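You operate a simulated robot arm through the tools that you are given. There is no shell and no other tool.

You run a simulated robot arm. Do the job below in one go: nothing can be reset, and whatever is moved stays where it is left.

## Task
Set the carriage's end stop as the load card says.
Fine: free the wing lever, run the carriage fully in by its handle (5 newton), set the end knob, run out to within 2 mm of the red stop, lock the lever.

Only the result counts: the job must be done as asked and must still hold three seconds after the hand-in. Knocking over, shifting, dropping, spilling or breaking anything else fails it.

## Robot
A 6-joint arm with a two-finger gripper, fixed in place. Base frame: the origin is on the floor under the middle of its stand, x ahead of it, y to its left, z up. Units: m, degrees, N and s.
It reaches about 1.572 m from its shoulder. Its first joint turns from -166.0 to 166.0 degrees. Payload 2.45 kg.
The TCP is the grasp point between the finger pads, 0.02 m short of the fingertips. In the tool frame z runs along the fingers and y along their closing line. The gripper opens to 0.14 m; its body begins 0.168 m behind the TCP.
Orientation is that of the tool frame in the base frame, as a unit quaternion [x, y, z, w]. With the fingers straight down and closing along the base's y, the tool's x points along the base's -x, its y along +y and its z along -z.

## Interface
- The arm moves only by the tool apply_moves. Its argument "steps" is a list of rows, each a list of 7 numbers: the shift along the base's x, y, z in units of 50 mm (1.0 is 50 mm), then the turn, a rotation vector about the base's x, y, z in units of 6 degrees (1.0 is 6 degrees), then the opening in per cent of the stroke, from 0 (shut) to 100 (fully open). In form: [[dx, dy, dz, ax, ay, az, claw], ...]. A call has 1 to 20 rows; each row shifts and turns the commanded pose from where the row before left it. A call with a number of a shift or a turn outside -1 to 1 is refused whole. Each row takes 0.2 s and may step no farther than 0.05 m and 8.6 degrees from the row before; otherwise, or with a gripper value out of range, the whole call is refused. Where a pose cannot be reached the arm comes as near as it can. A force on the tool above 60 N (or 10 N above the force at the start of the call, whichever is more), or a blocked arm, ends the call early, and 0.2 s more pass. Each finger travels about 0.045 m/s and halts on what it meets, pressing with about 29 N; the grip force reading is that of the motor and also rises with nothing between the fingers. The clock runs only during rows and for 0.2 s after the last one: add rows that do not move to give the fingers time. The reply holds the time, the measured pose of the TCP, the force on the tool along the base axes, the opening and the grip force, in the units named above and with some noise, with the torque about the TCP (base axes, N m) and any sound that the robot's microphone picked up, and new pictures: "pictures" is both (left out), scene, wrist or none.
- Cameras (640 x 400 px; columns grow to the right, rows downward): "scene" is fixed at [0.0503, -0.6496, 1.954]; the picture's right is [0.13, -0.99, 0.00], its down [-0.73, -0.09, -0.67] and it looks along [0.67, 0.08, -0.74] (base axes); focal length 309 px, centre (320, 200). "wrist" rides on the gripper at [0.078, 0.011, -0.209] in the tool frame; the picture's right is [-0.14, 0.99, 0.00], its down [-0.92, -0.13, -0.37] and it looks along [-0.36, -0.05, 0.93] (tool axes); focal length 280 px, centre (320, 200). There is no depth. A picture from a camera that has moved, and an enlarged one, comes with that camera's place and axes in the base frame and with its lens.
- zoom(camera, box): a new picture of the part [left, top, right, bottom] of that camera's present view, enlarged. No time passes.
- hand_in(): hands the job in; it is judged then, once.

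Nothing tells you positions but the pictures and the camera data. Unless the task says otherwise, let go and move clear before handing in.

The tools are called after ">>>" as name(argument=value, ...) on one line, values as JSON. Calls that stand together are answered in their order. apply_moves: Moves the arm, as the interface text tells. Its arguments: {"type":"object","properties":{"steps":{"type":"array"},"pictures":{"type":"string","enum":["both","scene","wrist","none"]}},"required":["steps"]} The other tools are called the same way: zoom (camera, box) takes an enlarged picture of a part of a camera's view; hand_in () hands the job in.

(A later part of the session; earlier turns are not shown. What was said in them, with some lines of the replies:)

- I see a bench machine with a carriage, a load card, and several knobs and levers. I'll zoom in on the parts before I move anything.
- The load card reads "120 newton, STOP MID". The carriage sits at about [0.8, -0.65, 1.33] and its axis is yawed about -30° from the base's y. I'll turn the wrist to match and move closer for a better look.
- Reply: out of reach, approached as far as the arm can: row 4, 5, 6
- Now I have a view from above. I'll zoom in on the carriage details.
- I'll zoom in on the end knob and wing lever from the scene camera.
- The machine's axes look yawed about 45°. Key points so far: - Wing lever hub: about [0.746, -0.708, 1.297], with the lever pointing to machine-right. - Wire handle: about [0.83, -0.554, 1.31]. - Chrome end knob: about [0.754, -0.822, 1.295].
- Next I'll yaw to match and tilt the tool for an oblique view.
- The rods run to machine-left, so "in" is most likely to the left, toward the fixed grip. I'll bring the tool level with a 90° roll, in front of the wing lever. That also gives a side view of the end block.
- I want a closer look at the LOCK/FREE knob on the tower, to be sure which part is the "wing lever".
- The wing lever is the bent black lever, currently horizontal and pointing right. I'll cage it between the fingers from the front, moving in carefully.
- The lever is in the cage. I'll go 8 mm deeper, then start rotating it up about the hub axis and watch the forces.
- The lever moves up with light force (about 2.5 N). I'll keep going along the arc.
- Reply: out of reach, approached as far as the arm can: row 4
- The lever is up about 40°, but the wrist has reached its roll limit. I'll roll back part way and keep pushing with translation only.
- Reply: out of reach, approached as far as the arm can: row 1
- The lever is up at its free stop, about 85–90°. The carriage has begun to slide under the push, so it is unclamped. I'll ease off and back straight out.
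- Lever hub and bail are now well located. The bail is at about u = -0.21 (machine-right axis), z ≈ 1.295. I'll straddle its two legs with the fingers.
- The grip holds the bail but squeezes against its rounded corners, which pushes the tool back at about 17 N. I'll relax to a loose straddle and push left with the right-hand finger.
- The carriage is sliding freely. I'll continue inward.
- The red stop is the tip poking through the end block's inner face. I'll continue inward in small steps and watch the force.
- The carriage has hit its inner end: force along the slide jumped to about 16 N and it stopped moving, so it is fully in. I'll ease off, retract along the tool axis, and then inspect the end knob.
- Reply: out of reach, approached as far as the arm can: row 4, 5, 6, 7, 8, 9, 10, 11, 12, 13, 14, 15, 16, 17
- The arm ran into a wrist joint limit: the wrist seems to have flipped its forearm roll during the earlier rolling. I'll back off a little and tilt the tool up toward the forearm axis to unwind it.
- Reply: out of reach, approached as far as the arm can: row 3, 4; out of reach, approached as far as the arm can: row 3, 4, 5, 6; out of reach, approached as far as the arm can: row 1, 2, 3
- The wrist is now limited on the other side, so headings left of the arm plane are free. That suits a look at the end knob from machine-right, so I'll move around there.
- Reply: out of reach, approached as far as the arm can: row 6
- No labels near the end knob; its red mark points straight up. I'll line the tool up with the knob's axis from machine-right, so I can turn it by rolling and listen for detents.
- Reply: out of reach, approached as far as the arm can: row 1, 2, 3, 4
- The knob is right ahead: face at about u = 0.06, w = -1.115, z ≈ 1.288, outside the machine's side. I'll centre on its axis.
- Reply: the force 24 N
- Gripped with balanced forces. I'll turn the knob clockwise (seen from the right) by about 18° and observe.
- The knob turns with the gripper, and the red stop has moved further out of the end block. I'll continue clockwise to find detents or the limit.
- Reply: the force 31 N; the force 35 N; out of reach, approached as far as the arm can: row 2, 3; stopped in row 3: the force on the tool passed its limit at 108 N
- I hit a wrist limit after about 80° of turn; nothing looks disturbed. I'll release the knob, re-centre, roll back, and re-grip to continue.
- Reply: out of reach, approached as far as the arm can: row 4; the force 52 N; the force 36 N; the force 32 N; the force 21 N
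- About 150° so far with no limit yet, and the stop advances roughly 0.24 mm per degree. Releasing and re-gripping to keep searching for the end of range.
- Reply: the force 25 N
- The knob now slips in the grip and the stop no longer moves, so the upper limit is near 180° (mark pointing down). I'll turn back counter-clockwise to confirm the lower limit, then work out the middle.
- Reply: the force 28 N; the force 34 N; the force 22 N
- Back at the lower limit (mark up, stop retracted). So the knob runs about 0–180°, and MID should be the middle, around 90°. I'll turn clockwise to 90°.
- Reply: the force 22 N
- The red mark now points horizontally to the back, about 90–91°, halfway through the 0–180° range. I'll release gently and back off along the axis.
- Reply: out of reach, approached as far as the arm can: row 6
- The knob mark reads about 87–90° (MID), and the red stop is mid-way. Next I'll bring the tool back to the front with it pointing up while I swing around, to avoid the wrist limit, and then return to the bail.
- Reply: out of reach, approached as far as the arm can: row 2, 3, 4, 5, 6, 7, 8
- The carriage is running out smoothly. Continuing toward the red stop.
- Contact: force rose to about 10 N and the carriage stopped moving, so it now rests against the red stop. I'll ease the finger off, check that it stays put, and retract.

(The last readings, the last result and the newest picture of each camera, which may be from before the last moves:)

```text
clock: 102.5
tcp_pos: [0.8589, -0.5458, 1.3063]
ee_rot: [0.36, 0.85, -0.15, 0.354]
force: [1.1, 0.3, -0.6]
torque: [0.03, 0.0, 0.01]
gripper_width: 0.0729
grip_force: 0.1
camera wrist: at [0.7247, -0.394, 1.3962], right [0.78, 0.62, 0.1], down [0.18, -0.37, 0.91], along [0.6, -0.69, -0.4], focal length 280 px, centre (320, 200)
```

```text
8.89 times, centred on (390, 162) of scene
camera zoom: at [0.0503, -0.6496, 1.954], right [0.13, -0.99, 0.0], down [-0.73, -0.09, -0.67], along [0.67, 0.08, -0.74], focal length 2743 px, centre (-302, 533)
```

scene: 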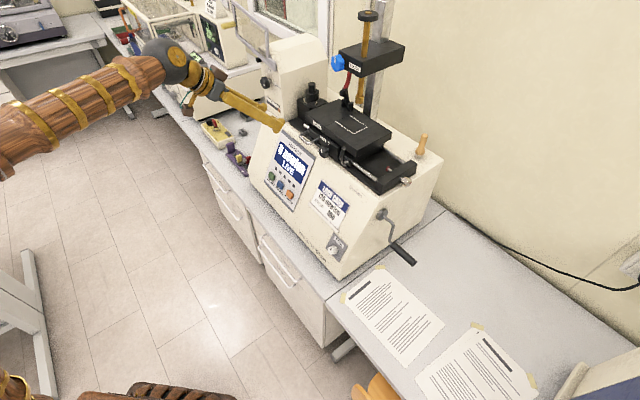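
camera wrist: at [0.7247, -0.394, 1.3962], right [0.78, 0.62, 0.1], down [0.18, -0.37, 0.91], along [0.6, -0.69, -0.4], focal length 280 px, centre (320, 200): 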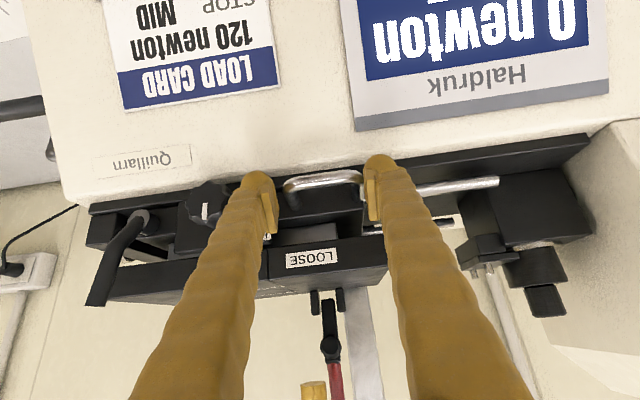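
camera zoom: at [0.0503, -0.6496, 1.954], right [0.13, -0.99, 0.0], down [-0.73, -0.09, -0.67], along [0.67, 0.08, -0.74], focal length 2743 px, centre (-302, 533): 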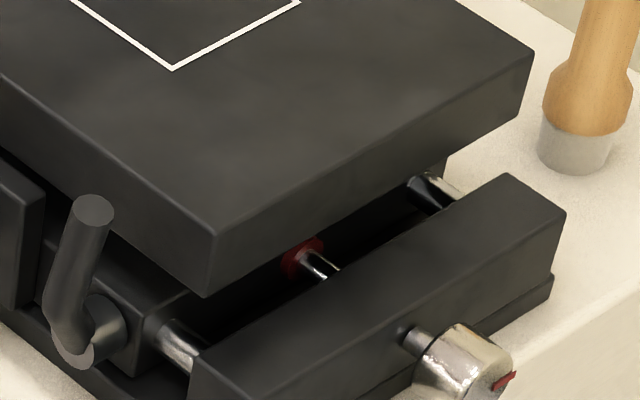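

>>> apply_moves(steps=[[0.025, 0.025, 0, 0, 0, 0, 52], [-0.2, 0.2, 0.3, 0, 0, 0, 52], [-0.35, 0.35, 0.5, 0, 0, 0, 52], [-0.35, 0.35, 0.5, 0, 0, 0, 52], [-0.4, 0.4, 0.3, 0, 0, 0, 52], [-0.4, 0.4, 0, 0, 0, 0, 52]])

>>> zoom(camera="wrist", box=[60, 80, 260, 240])

>>> zoom(camera="scene", box=[320, 130, 420, 200])

```text
clock: 103.8
tcp_pos: [0.7747, -0.4593, 1.3865]
ee_rot: [0.36, 0.85, -0.149, 0.354]
force: [0.6, -1.0, -0.4]
torque: [0.02, 0.01, -0.02]
gripper_width: 0.0725
grip_force: 0.0
camera wrist: at [0.6398, -0.3071, 1.4768], right [0.78, 0.62, 0.1], down [0.18, -0.37, 0.91], along [0.6, -0.69, -0.4], focal length 280 px, centre (320, 200)
```

scene: 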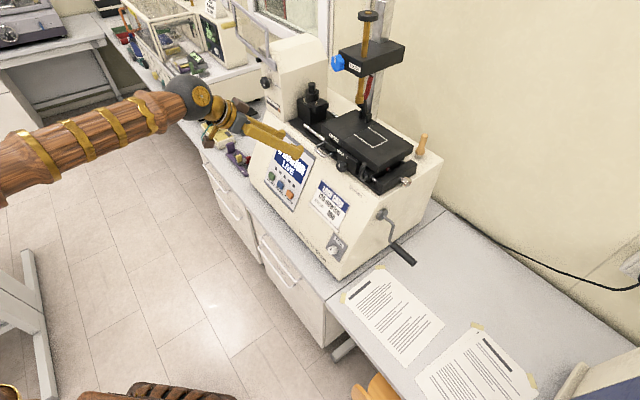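
wrist: 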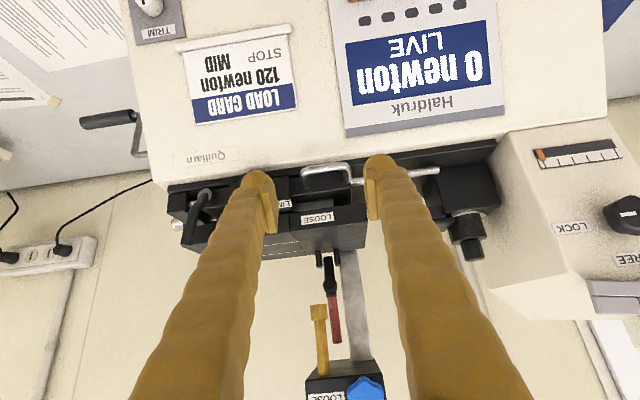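

```text
2.50 times, centred on (160, 160) of wrist
camera zoom: at [0.6398, -0.3071, 1.4768], right [0.78, 0.62, 0.1], down [0.18, -0.37, 0.91], along [0.6, -0.69, -0.4], focal length 701 px, centre (720, 300)
```

zoom: 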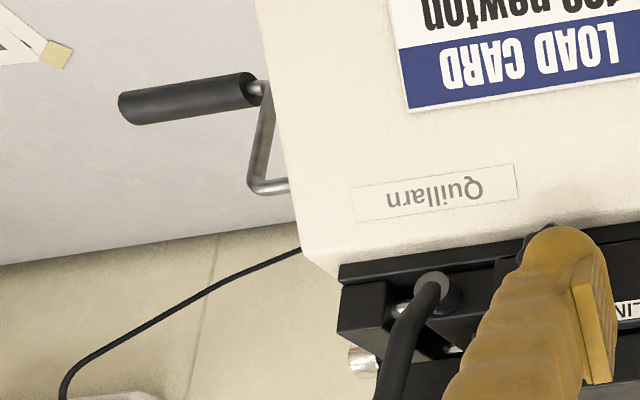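

```text
5.71 times, centred on (370, 165) of scene
camera zoom: at [0.0503, -0.6496, 1.954], right [0.13, -0.99, 0.0], down [-0.73, -0.09, -0.67], along [0.67, 0.08, -0.74], focal length 1764 px, centre (34, 400)
```

zoom: 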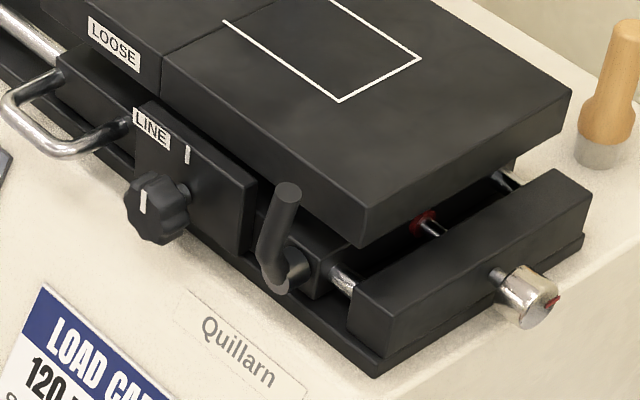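

The carriage is against the stop, with the lever still up (free). Now I'll level the tool with the fingers closed, to push the lever back over to locked.

>>> apply_moves(steps=[[-0.187, -0.213, 0.05, -0.674, -0.652, 0, 30], [-0.187, -0.213, 0.05, -0.674, -0.652, 0, 10], [-0.187, -0.213, 0, -0.674, -0.652, 0, 0], [-0.187, -0.213, 0, -0.674, -0.652, 0, 0], [-0.187, -0.213, 0, -0.674, -0.652, 0, 0], [-0.187, -0.213, 0, -0.674, -0.652, 0, 0], [-0.187, -0.213, 0, -0.674, -0.652, 0, 0], [-0.187, -0.213, 0, -0.674, -0.652, 0, 0]])

>>> zoom(camera="wrist", box=[160, 80, 400, 260])

```text
clock: 105.7
tcp_pos: [0.6997, -0.5454, 1.3915]
ee_rot: [0.278, 0.649, -0.274, 0.653]
force: [1.2, 1.8, 0.5]
torque: [0.03, 0.02, -0.07]
gripper_width: 0.0
grip_force: 29.4
camera wrist: at [0.5626, -0.3901, 1.3111], right [0.71, 0.69, 0.14], down [-0.35, 0.17, 0.92], along [0.61, -0.7, 0.37], focal length 280 px, centre (320, 200)
```

scene: 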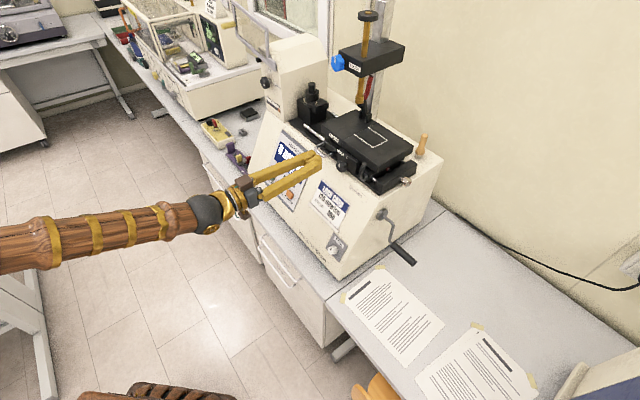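
wrist: 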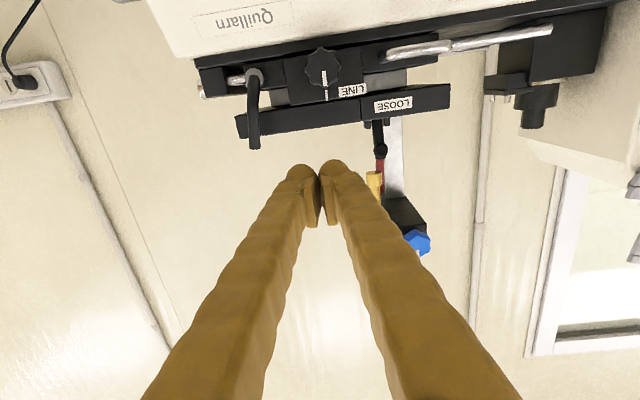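

```text
2.22 times, centred on (280, 170) of wrist
camera zoom: at [0.5626, -0.3901, 1.3111], right [0.71, 0.69, 0.14], down [-0.35, 0.17, 0.92], along [0.61, -0.7, 0.37], focal length 623 px, centre (409, 267)
```

zoom: 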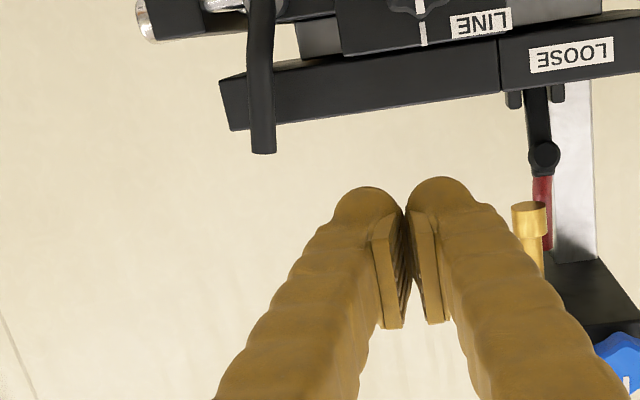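

The lever hub is at about u = -0.044, z ≈ 1.288, and the lever leans about 80° up. I'll bring the closed fingers in on its left side, above the LINE knob.

>>> apply_moves(steps=[[-0.269, -0.269, -0.72, 0, 0, 0, 0], [0.4, -0.4, 0, 0, 0, 0, 0], [0.4, -0.4, 0, 0, 0, 0, 0], [0.4, -0.4, 0, 0, 0, 0, 0]])

>>> zoom(camera="wrist", box=[200, 60, 400, 220])

>>> zoom(camera="scene", box=[320, 130, 420, 200])

```text
clock: 106.7
tcp_pos: [0.7486, -0.6195, 1.3543]
ee_rot: [0.275, 0.651, -0.275, 0.652]
force: [-0.6, 0.5, -0.9]
torque: [0.0, 0.04, 0.01]
gripper_width: 0.0
grip_force: 28.9
camera wrist: at [0.6102, -0.4642, 1.2749], right [0.71, 0.69, 0.14], down [-0.35, 0.18, 0.92], along [0.61, -0.7, 0.37], focal length 280 px, centre (320, 200)
```

scene: 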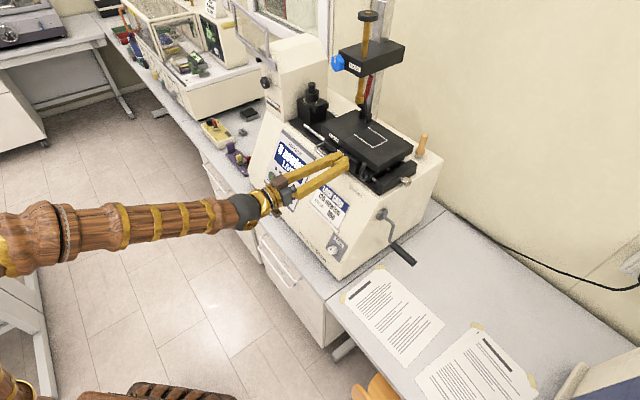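
wrist: 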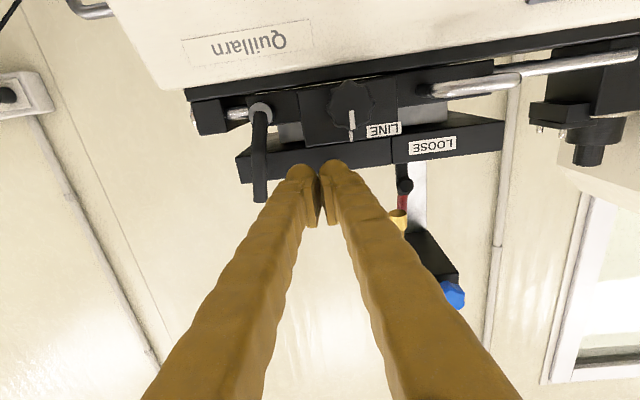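

```text
2.50 times, centred on (300, 140) of wrist
camera zoom: at [0.6102, -0.4642, 1.2749], right [0.71, 0.69, 0.14], down [-0.35, 0.18, 0.92], along [0.61, -0.7, 0.37], focal length 701 px, centre (370, 350)
```

zoom: 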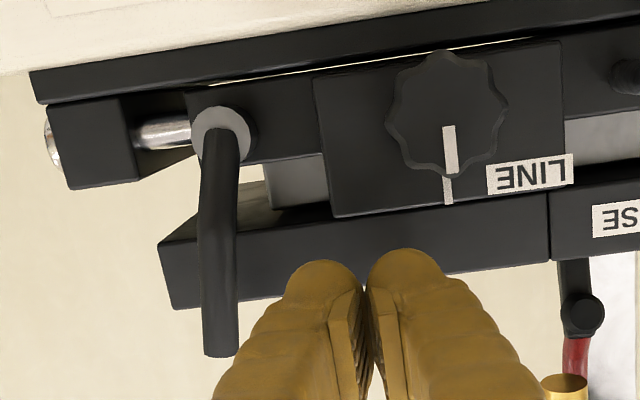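

```text
5.71 times, centred on (370, 165) of scene
camera zoom: at [0.0503, -0.6496, 1.954], right [0.13, -0.99, 0.0], down [-0.73, -0.09, -0.67], along [0.67, 0.08, -0.74], focal length 1764 px, centre (34, 400)
```

zoom: 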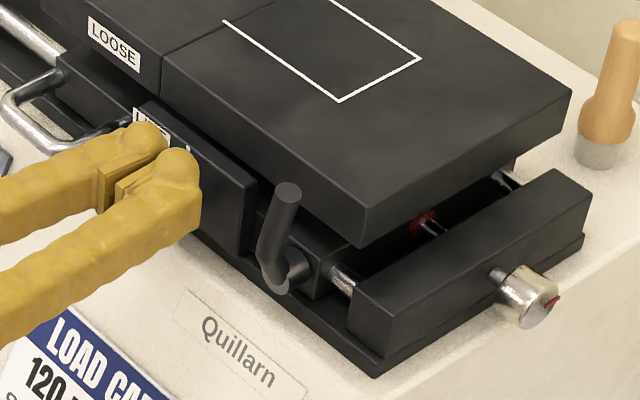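

>>> apply_moves(steps=[[0.184, -0.184, 0, 0, 0, 0, 0], [0.184, -0.184, 0, 0, 0, 0, 0], [-0.14, -0.14, 0.03, 0, 0, 0, 0], [-0.13, -0.13, 0.02, 0, 0, 0, 0]])

>>> zoom(camera="wrist", box=[200, 60, 400, 220])

>>> zoom(camera="scene", box=[320, 130, 420, 200])

```text
clock: 107.7
tcp_pos: [0.7541, -0.6487, 1.3577]
ee_rot: [0.276, 0.65, -0.276, 0.651]
force: [0.3, 0.6, -0.1]
torque: [-0.04, 0.04, -0.02]
gripper_width: 0.0
grip_force: 28.9
camera wrist: at [0.6145, -0.4952, 1.2775], right [0.71, 0.69, 0.14], down [-0.35, 0.18, 0.92], along [0.61, -0.7, 0.37], focal length 280 px, centre (320, 200)
```

scene: 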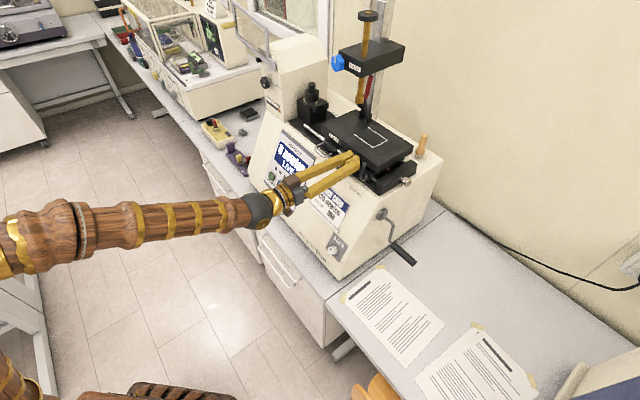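
wrist: 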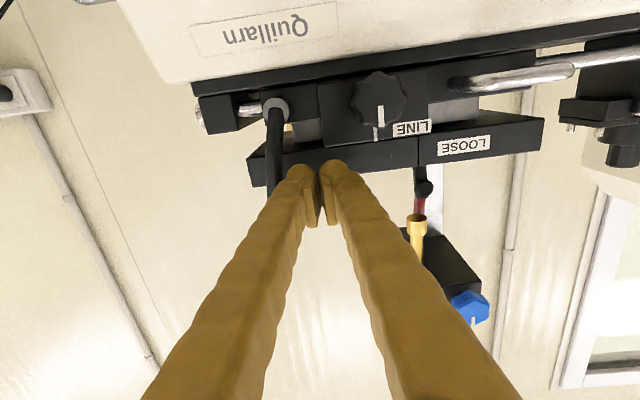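

```text
2.50 times, centred on (300, 140) of wrist
camera zoom: at [0.6145, -0.4952, 1.2775], right [0.71, 0.69, 0.14], down [-0.35, 0.18, 0.92], along [0.61, -0.7, 0.37], focal length 701 px, centre (370, 350)
```

zoom: 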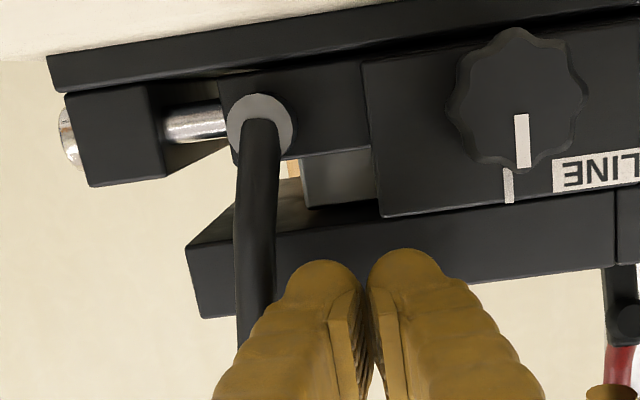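

```text
5.71 times, centred on (370, 165) of scene
camera zoom: at [0.0503, -0.6496, 1.954], right [0.13, -0.99, 0.0], down [-0.73, -0.09, -0.67], along [0.67, 0.08, -0.74], focal length 1764 px, centre (34, 400)
```

zoom: 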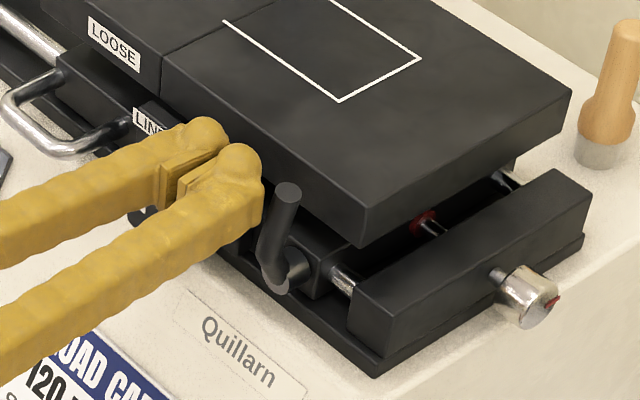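

>>> apply_moves(steps=[[-0.15, -0.15, -0.043, 0, 0, 0, 0], [-0.15, -0.15, -0.043, 0, 0, 0, 0], [-0.108, -0.108, -0.072, 0, 0, 0, 0]])

>>> zoom(camera="wrist", box=[200, 60, 400, 220])

>>> zoom(camera="scene", box=[320, 130, 420, 200])

```text
clock: 108.5
tcp_pos: [0.7325, -0.6718, 1.3501]
ee_rot: [0.275, 0.65, -0.275, 0.653]
force: [-0.4, 0.2, 1.1]
torque: [0.03, 0.03, -0.03]
gripper_width: 0.0
grip_force: 29.2
camera wrist: at [0.5945, -0.5156, 1.27], right [0.71, 0.69, 0.14], down [-0.35, 0.18, 0.92], along [0.61, -0.7, 0.37], focal length 280 px, centre (320, 200)
```

scene: 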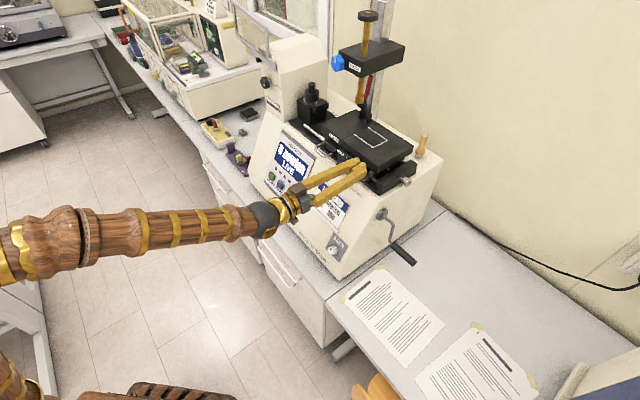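
wrist: 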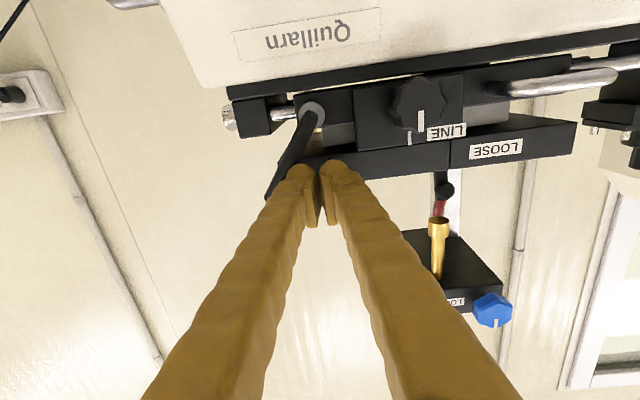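

```text
2.50 times, centred on (300, 140) of wrist
camera zoom: at [0.5945, -0.5156, 1.27], right [0.71, 0.69, 0.14], down [-0.35, 0.18, 0.92], along [0.61, -0.7, 0.37], focal length 701 px, centre (370, 350)
```

zoom: 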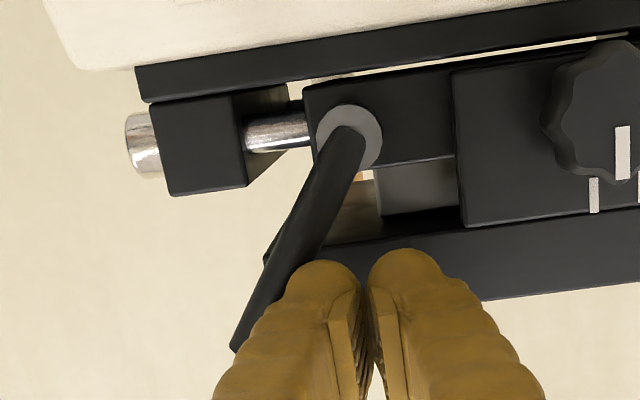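

```text
5.71 times, centred on (370, 165) of scene
camera zoom: at [0.0503, -0.6496, 1.954], right [0.13, -0.99, 0.0], down [-0.73, -0.09, -0.67], along [0.67, 0.08, -0.74], focal length 1764 px, centre (34, 400)
```

zoom: 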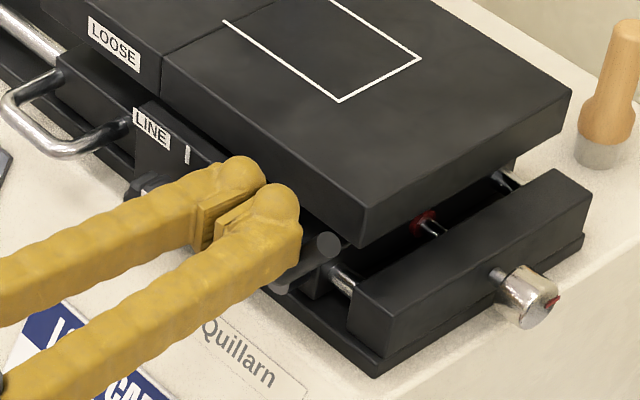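

>>> apply_moves(steps=[[-0.148, -0.148, -0.141, 0, 0, 0, 0], [-0.148, -0.148, -0.141, 0, 0, 0, 0], [-0.163, -0.163, -0.184, 0, 0, 0, 0]])

>>> zoom(camera="wrist", box=[200, 60, 400, 220])

>>> zoom(camera="scene", box=[320, 130, 420, 200])

```text
clock: 109.2
tcp_pos: [0.7091, -0.6943, 1.3274]
ee_rot: [0.275, 0.65, -0.276, 0.652]
force: [0.2, 0.3, 0.3]
torque: [-0.01, 0.0, -0.06]
gripper_width: 0.0
grip_force: 29.1
camera wrist: at [0.5702, -0.5386, 1.2477], right [0.71, 0.69, 0.14], down [-0.35, 0.18, 0.92], along [0.61, -0.7, 0.37], focal length 280 px, centre (320, 200)
```

scene: 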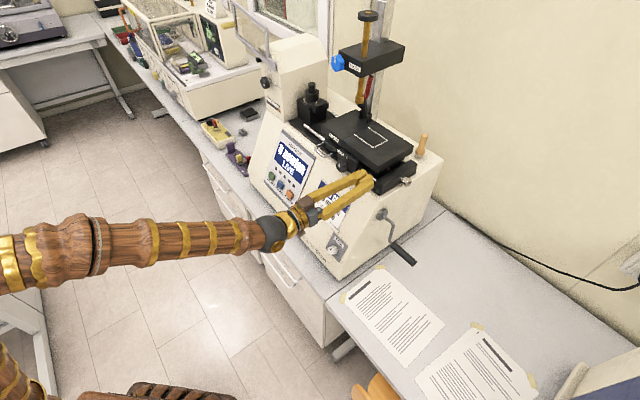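
wrist: 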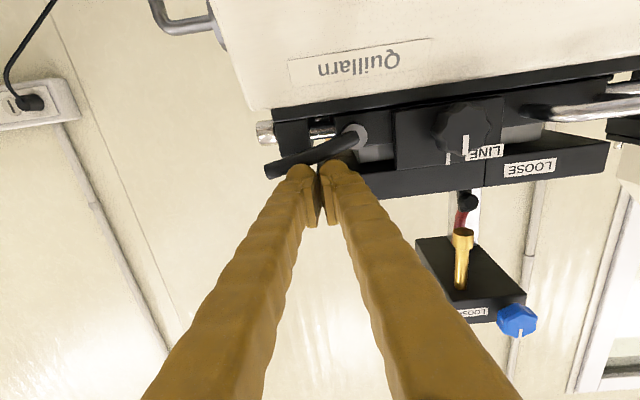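

```text
2.50 times, centred on (300, 140) of wrist
camera zoom: at [0.5702, -0.5386, 1.2477], right [0.71, 0.69, 0.14], down [-0.35, 0.18, 0.92], along [0.61, -0.7, 0.37], focal length 701 px, centre (370, 350)
```

zoom: 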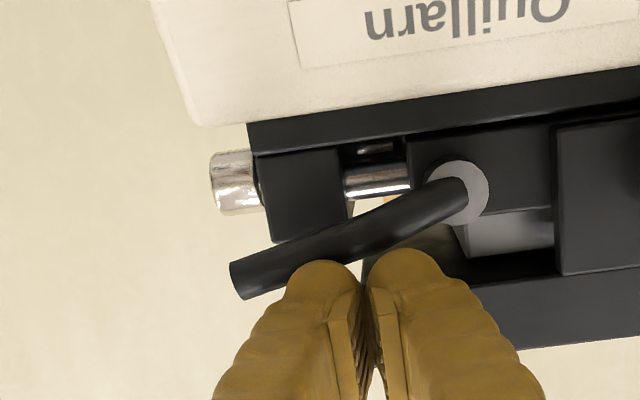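

```text
5.71 times, centred on (370, 165) of scene
camera zoom: at [0.0503, -0.6496, 1.954], right [0.13, -0.99, 0.0], down [-0.73, -0.09, -0.67], along [0.67, 0.08, -0.74], focal length 1764 px, centre (34, 400)
```

zoom: 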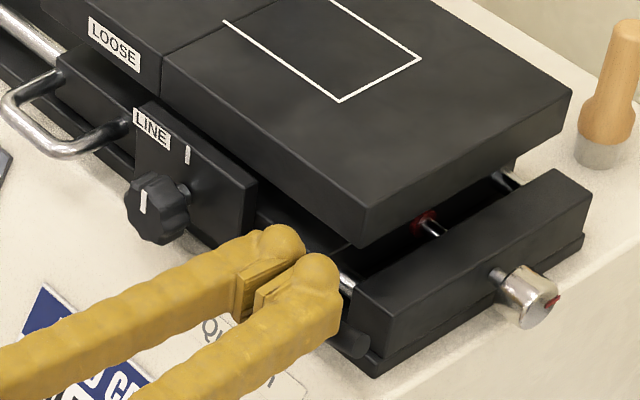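

>>> apply_moves(steps=[[-0.08, -0.08, -0.16, 0, 0, 0, 0], [-0.08, -0.08, -0.16, 0, 0, 0, 0]])

>>> zoom(camera="wrist", box=[200, 60, 400, 220])

>>> zoom(camera="scene", box=[320, 130, 420, 200])

```text
clock: 109.8
tcp_pos: [0.7003, -0.7007, 1.3172]
ee_rot: [0.274, 0.648, -0.276, 0.655]
force: [1.1, 16.1, 35.5]
torque: [0.09, -0.49, 0.25]
gripper_width: 0.0062
grip_force: 29.3
camera wrist: at [0.5631, -0.5459, 1.2354], right [0.71, 0.69, 0.14], down [-0.36, 0.18, 0.92], along [0.61, -0.7, 0.38], focal length 280 px, centre (320, 200)
```

scene: 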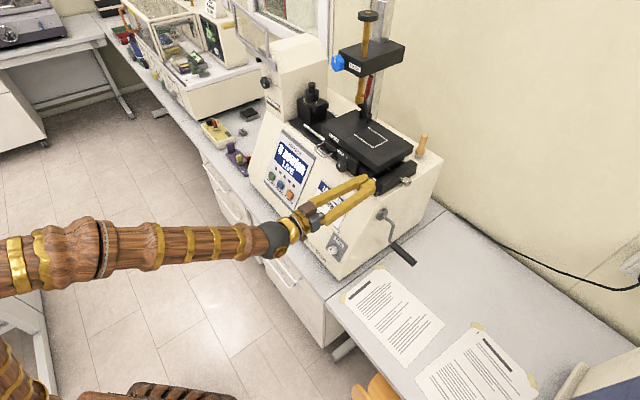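
wrist: 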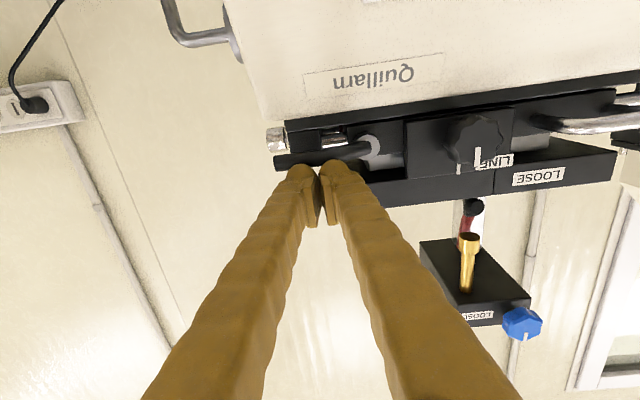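

```text
2.50 times, centred on (300, 140) of wrist
camera zoom: at [0.5631, -0.5459, 1.2354], right [0.71, 0.69, 0.14], down [-0.36, 0.18, 0.92], along [0.61, -0.7, 0.38], focal length 701 px, centre (370, 350)
```

zoom: 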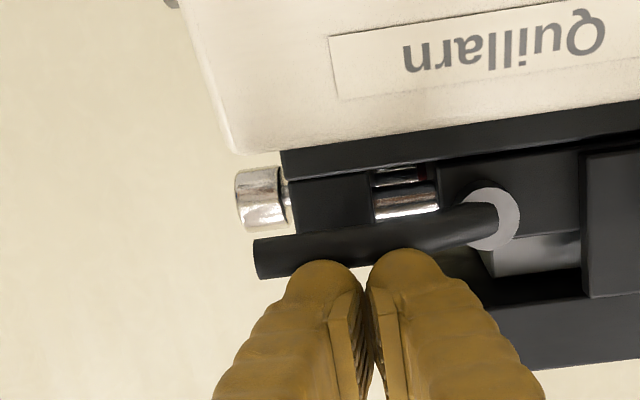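

```text
5.71 times, centred on (370, 165) of scene
camera zoom: at [0.0503, -0.6496, 1.954], right [0.13, -0.99, 0.0], down [-0.73, -0.09, -0.67], along [0.67, 0.08, -0.74], focal length 1764 px, centre (34, 400)
```

zoom: 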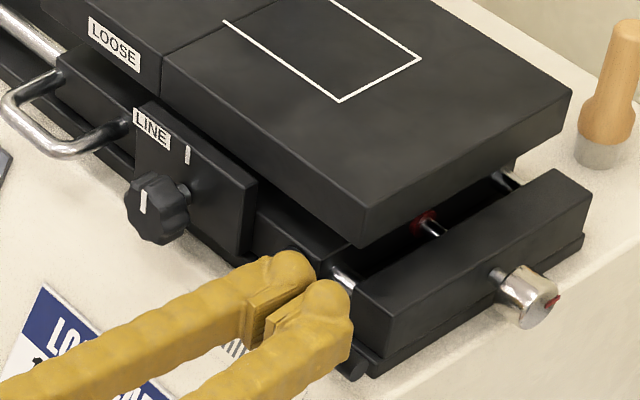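

The lever is horizontal again and hard against its end (35 N reaction), with the carriage still at the stop. I'll lift off and retreat.

>>> apply_moves(steps=[[0, 0, 0.2, 0, 0, 0, 0], [0, 0, 0.3, 0, 0, 0, 0], [-0.5, 0.5, 0.2, 0, 0, 0, 0], [-0.6, 0.6, 0.1, 0, 0, 0, 0], [-0.6, 0.6, 0, 0, 0, 0, 0]])

>>> zoom(camera="scene", box=[320, 130, 420, 200])

>>> zoom(camera="scene", box=[360, 140, 420, 185])

>>> zoom(camera="wrist", box=[200, 40, 400, 200])

```text
clock: 111.0
tcp_pos: [0.6161, -0.6159, 1.348]
ee_rot: [0.275, 0.651, -0.275, 0.652]
force: [0.0, 0.1, -0.2]
torque: [-0.04, -0.02, 0.01]
gripper_width: 0.0
grip_force: 29.6
camera wrist: at [0.4781, -0.4602, 1.2684], right [0.71, 0.69, 0.14], down [-0.35, 0.18, 0.92], along [0.61, -0.7, 0.37], focal length 280 px, centre (320, 200)
```

scene: 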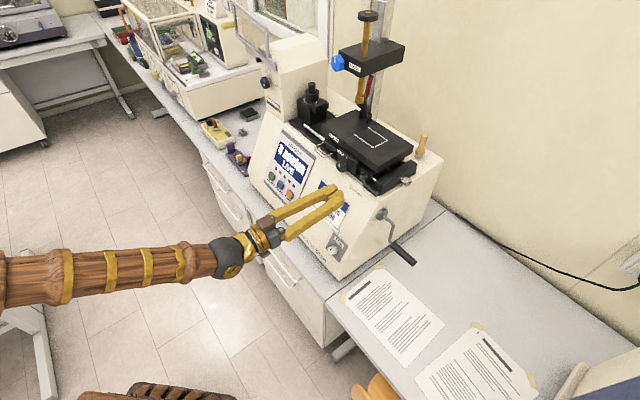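
wrist: 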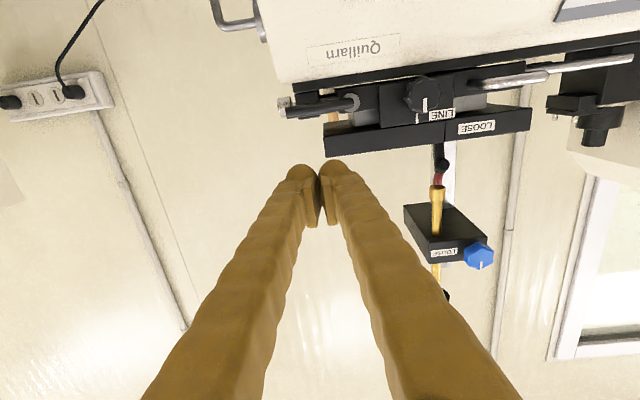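

```text
5.71 times, centred on (370, 165) of scene
camera zoom: at [0.0503, -0.6496, 1.954], right [0.13, -0.99, 0.0], down [-0.73, -0.09, -0.67], along [0.67, 0.08, -0.74], focal length 1764 px, centre (34, 400)
```

zoom: 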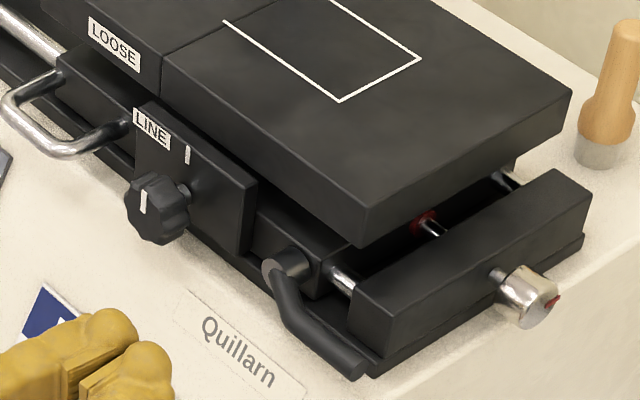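

```text
8.89 times, centred on (390, 162) of scene
camera zoom: at [0.0503, -0.6496, 1.954], right [0.13, -0.99, 0.0], down [-0.73, -0.09, -0.67], along [0.67, 0.08, -0.74], focal length 2743 px, centre (-302, 533)
```

zoom: 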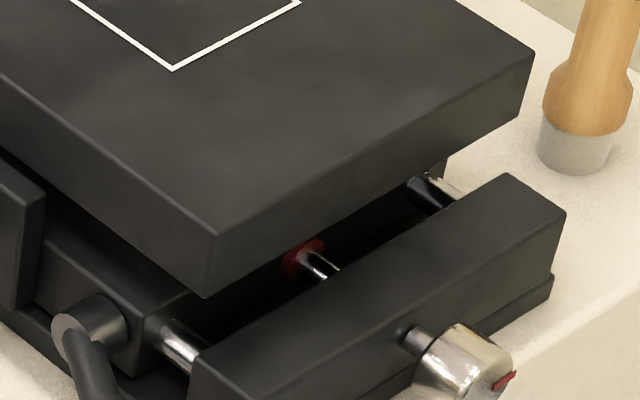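

```text
2.50 times, centred on (300, 120) of wrist
camera zoom: at [0.4781, -0.4602, 1.2684], right [0.71, 0.69, 0.14], down [-0.35, 0.18, 0.92], along [0.61, -0.7, 0.37], focal length 701 px, centre (370, 400)
```

zoom: 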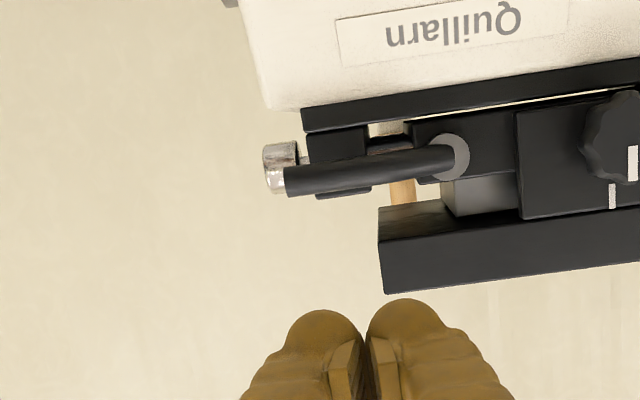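

Lever horizontal, carriage at the stop. I'll repeat the very first zoom views to verify nothing else has shifted and to check the knob mark.

>>> zoom(camera="scene", box=[380, 160, 430, 192])

>>> zoom(camera="scene", box=[330, 150, 420, 206])

>>> zoom(camera="scene", box=[290, 0, 430, 88])

>>> zoom(camera="scene", box=[250, 130, 430, 270])

>>> zoom(camera="scene", box=[240, 80, 440, 205])

```text
12.50 times, centred on (405, 176) of scene
camera zoom: at [0.0503, -0.6496, 1.954], right [0.13, -0.99, 0.0], down [-0.73, -0.09, -0.67], along [0.67, 0.08, -0.74], focal length 3858 px, centre (-742, 500)
```

zoom: 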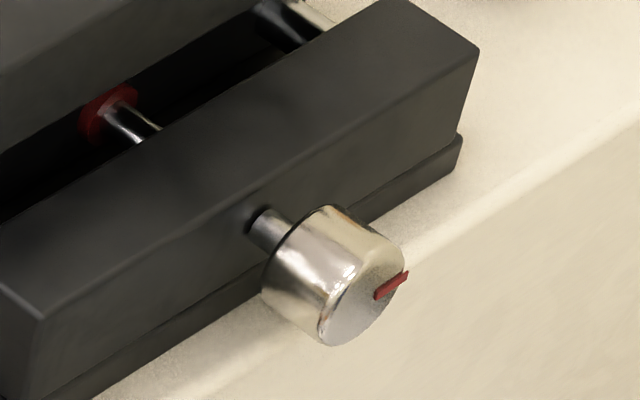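

```text
7.11 times, centred on (375, 178) of scene
camera zoom: at [0.0503, -0.6496, 1.954], right [0.13, -0.99, 0.0], down [-0.73, -0.09, -0.67], along [0.67, 0.08, -0.74], focal length 2194 px, centre (-71, 356)
```

zoom: 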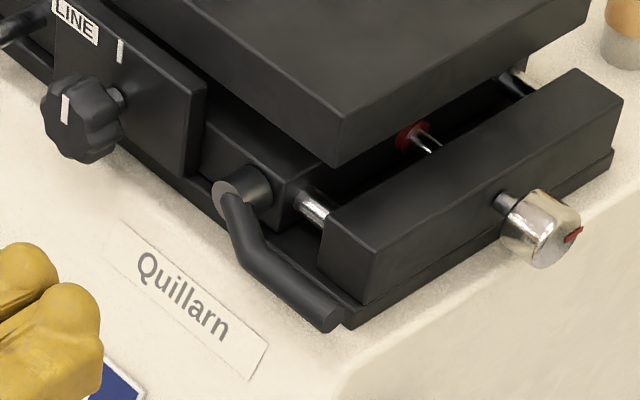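

```text
4.55 times, centred on (360, 44) of scene
camera zoom: at [0.0503, -0.6496, 1.954], right [0.13, -0.99, 0.0], down [-0.73, -0.09, -0.67], along [0.67, 0.08, -0.74], focal length 1403 px, centre (138, 909)
```

zoom: 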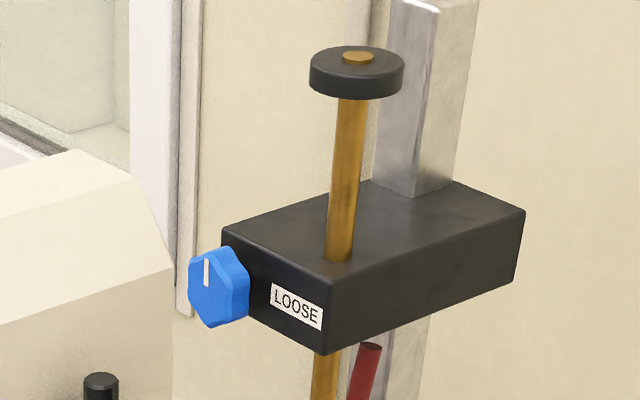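

```text
2.86 times, centred on (340, 200) of scene
camera zoom: at [0.0503, -0.6496, 1.954], right [0.13, -0.99, 0.0], down [-0.73, -0.09, -0.67], along [0.67, 0.08, -0.74], focal length 882 px, centre (263, 200)
```

zoom: 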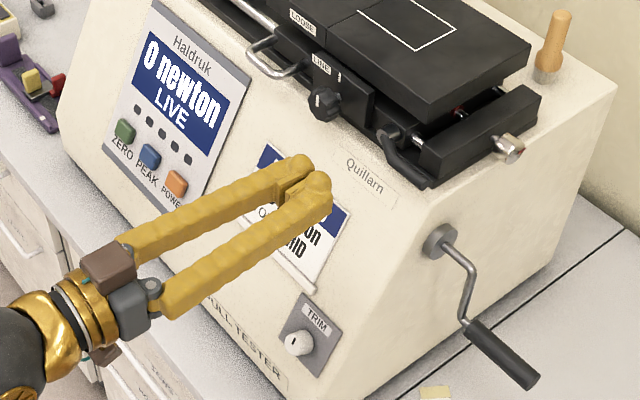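

```text
3.20 times, centred on (340, 142) of scene
camera zoom: at [0.0503, -0.6496, 1.954], right [0.13, -0.99, 0.0], down [-0.73, -0.09, -0.67], along [0.67, 0.08, -0.74], focal length 988 px, centre (256, 384)
```

zoom: 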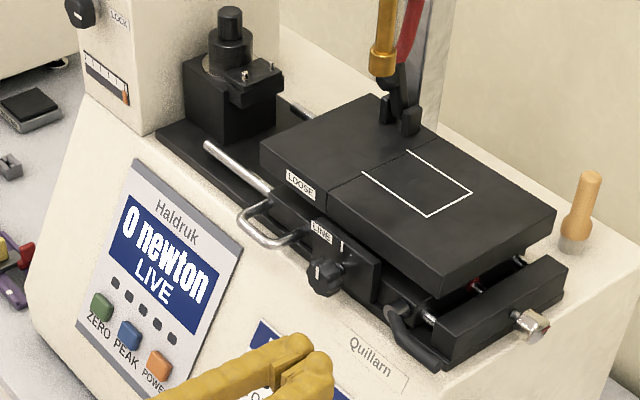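

Everything matches the starting views except what should have changed:
- The lever is back at its original horizontal position.
- The carriage rests at the red stop.
- The knob mark is at mid.

I'll move the arm well clear before handing in.

>>> apply_moves(steps=[[-0.6, 0.6, 0.1, 0, 0, 0, 0], [-0.6, 0.6, 0.1, 0, 0, 0, 0], [-0.6, 0.6, 0.1, 0, 0, 0, 0], [0, 0, 0, 0, 0, 0, 0]])

>>> zoom(camera="scene", box=[330, 150, 420, 206])

```text
clock: 112.2
tcp_pos: [0.536, -0.5394, 1.3347]
ee_rot: [0.28, 0.663, -0.27, 0.64]
force: [0.0, -0.9, -0.2]
torque: [0.0, 0.0, 0.0]
gripper_width: 0.0
grip_force: 29.1
stopped in row 4: the arm was blocked; the commanded pose is now the measured one
camera wrist: at [0.3952, -0.3815, 1.2629], right [0.71, 0.69, 0.14], down [-0.33, 0.15, 0.93], along [0.62, -0.71, 0.33], focal length 280 px, centre (320, 200)
```

scene: 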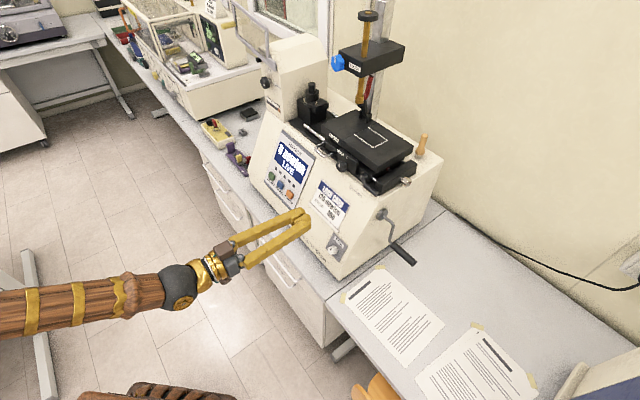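
wrist: 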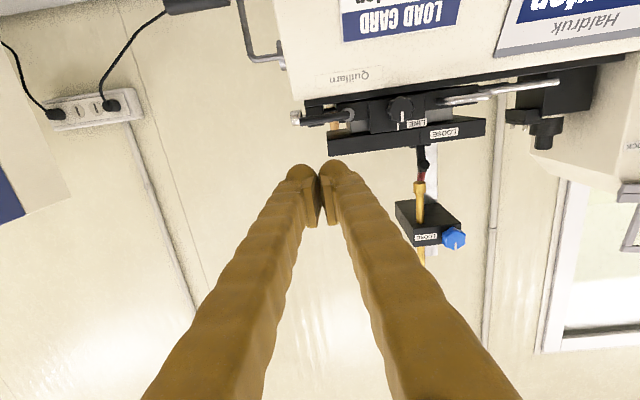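

```text
7.11 times, centred on (375, 178) of scene
camera zoom: at [0.0503, -0.6496, 1.954], right [0.13, -0.99, 0.0], down [-0.73, -0.09, -0.67], along [0.67, 0.08, -0.74], focal length 2194 px, centre (-71, 356)
```

zoom: 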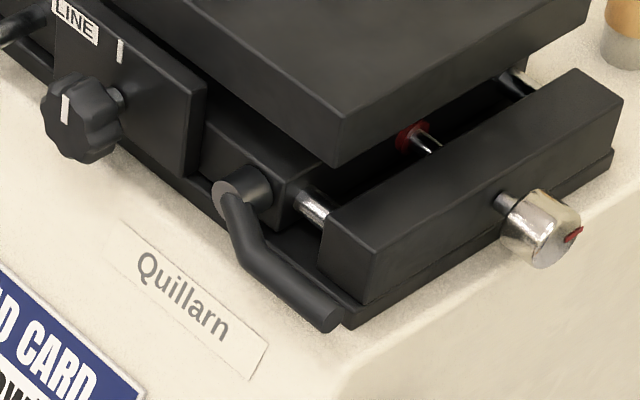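

The arm is clear of the machine (the "blocked" note is one of its own joint limits, with no contact force). The knob is at mid travel, the carriage is at the red stop and the lever is locked, so I'm handing in.

>>> hand_in()

```text
The job is handed in.
```

The carriage's end stop is set to MID as the load card says, and I've handed the job in; no verdict came back.

- **Wing lever:** I turned it up to free the carriage. It is now back in its original horizontal position, hard against its end. I did not push the carriage to test the clamp.
- **Carriage run-in:** I pushed it in by the handle until it hit its inner end. It ran at about 2–5 N, and the push peaked near 16 N when it hit the end.
- **End knob:** It has no position labels, so I turned it to both limits (about 0° and 180°) and took the middle as MID. The mark reads about 87°, roughly 0.7 mm of stop travel short of exact centre.
- **Carriage run-out:** It is resting against the red stop and did not move when I released it or locked the lever.

**Contact during the work:** While I turned the knob, the arm hit a wrist limit and the tool force spiked to 108 N. A fingertip also pressed on the machine's side at about 50 N. The camera views afterwards match the starting ones: the machine and the parts around it had not shifted.
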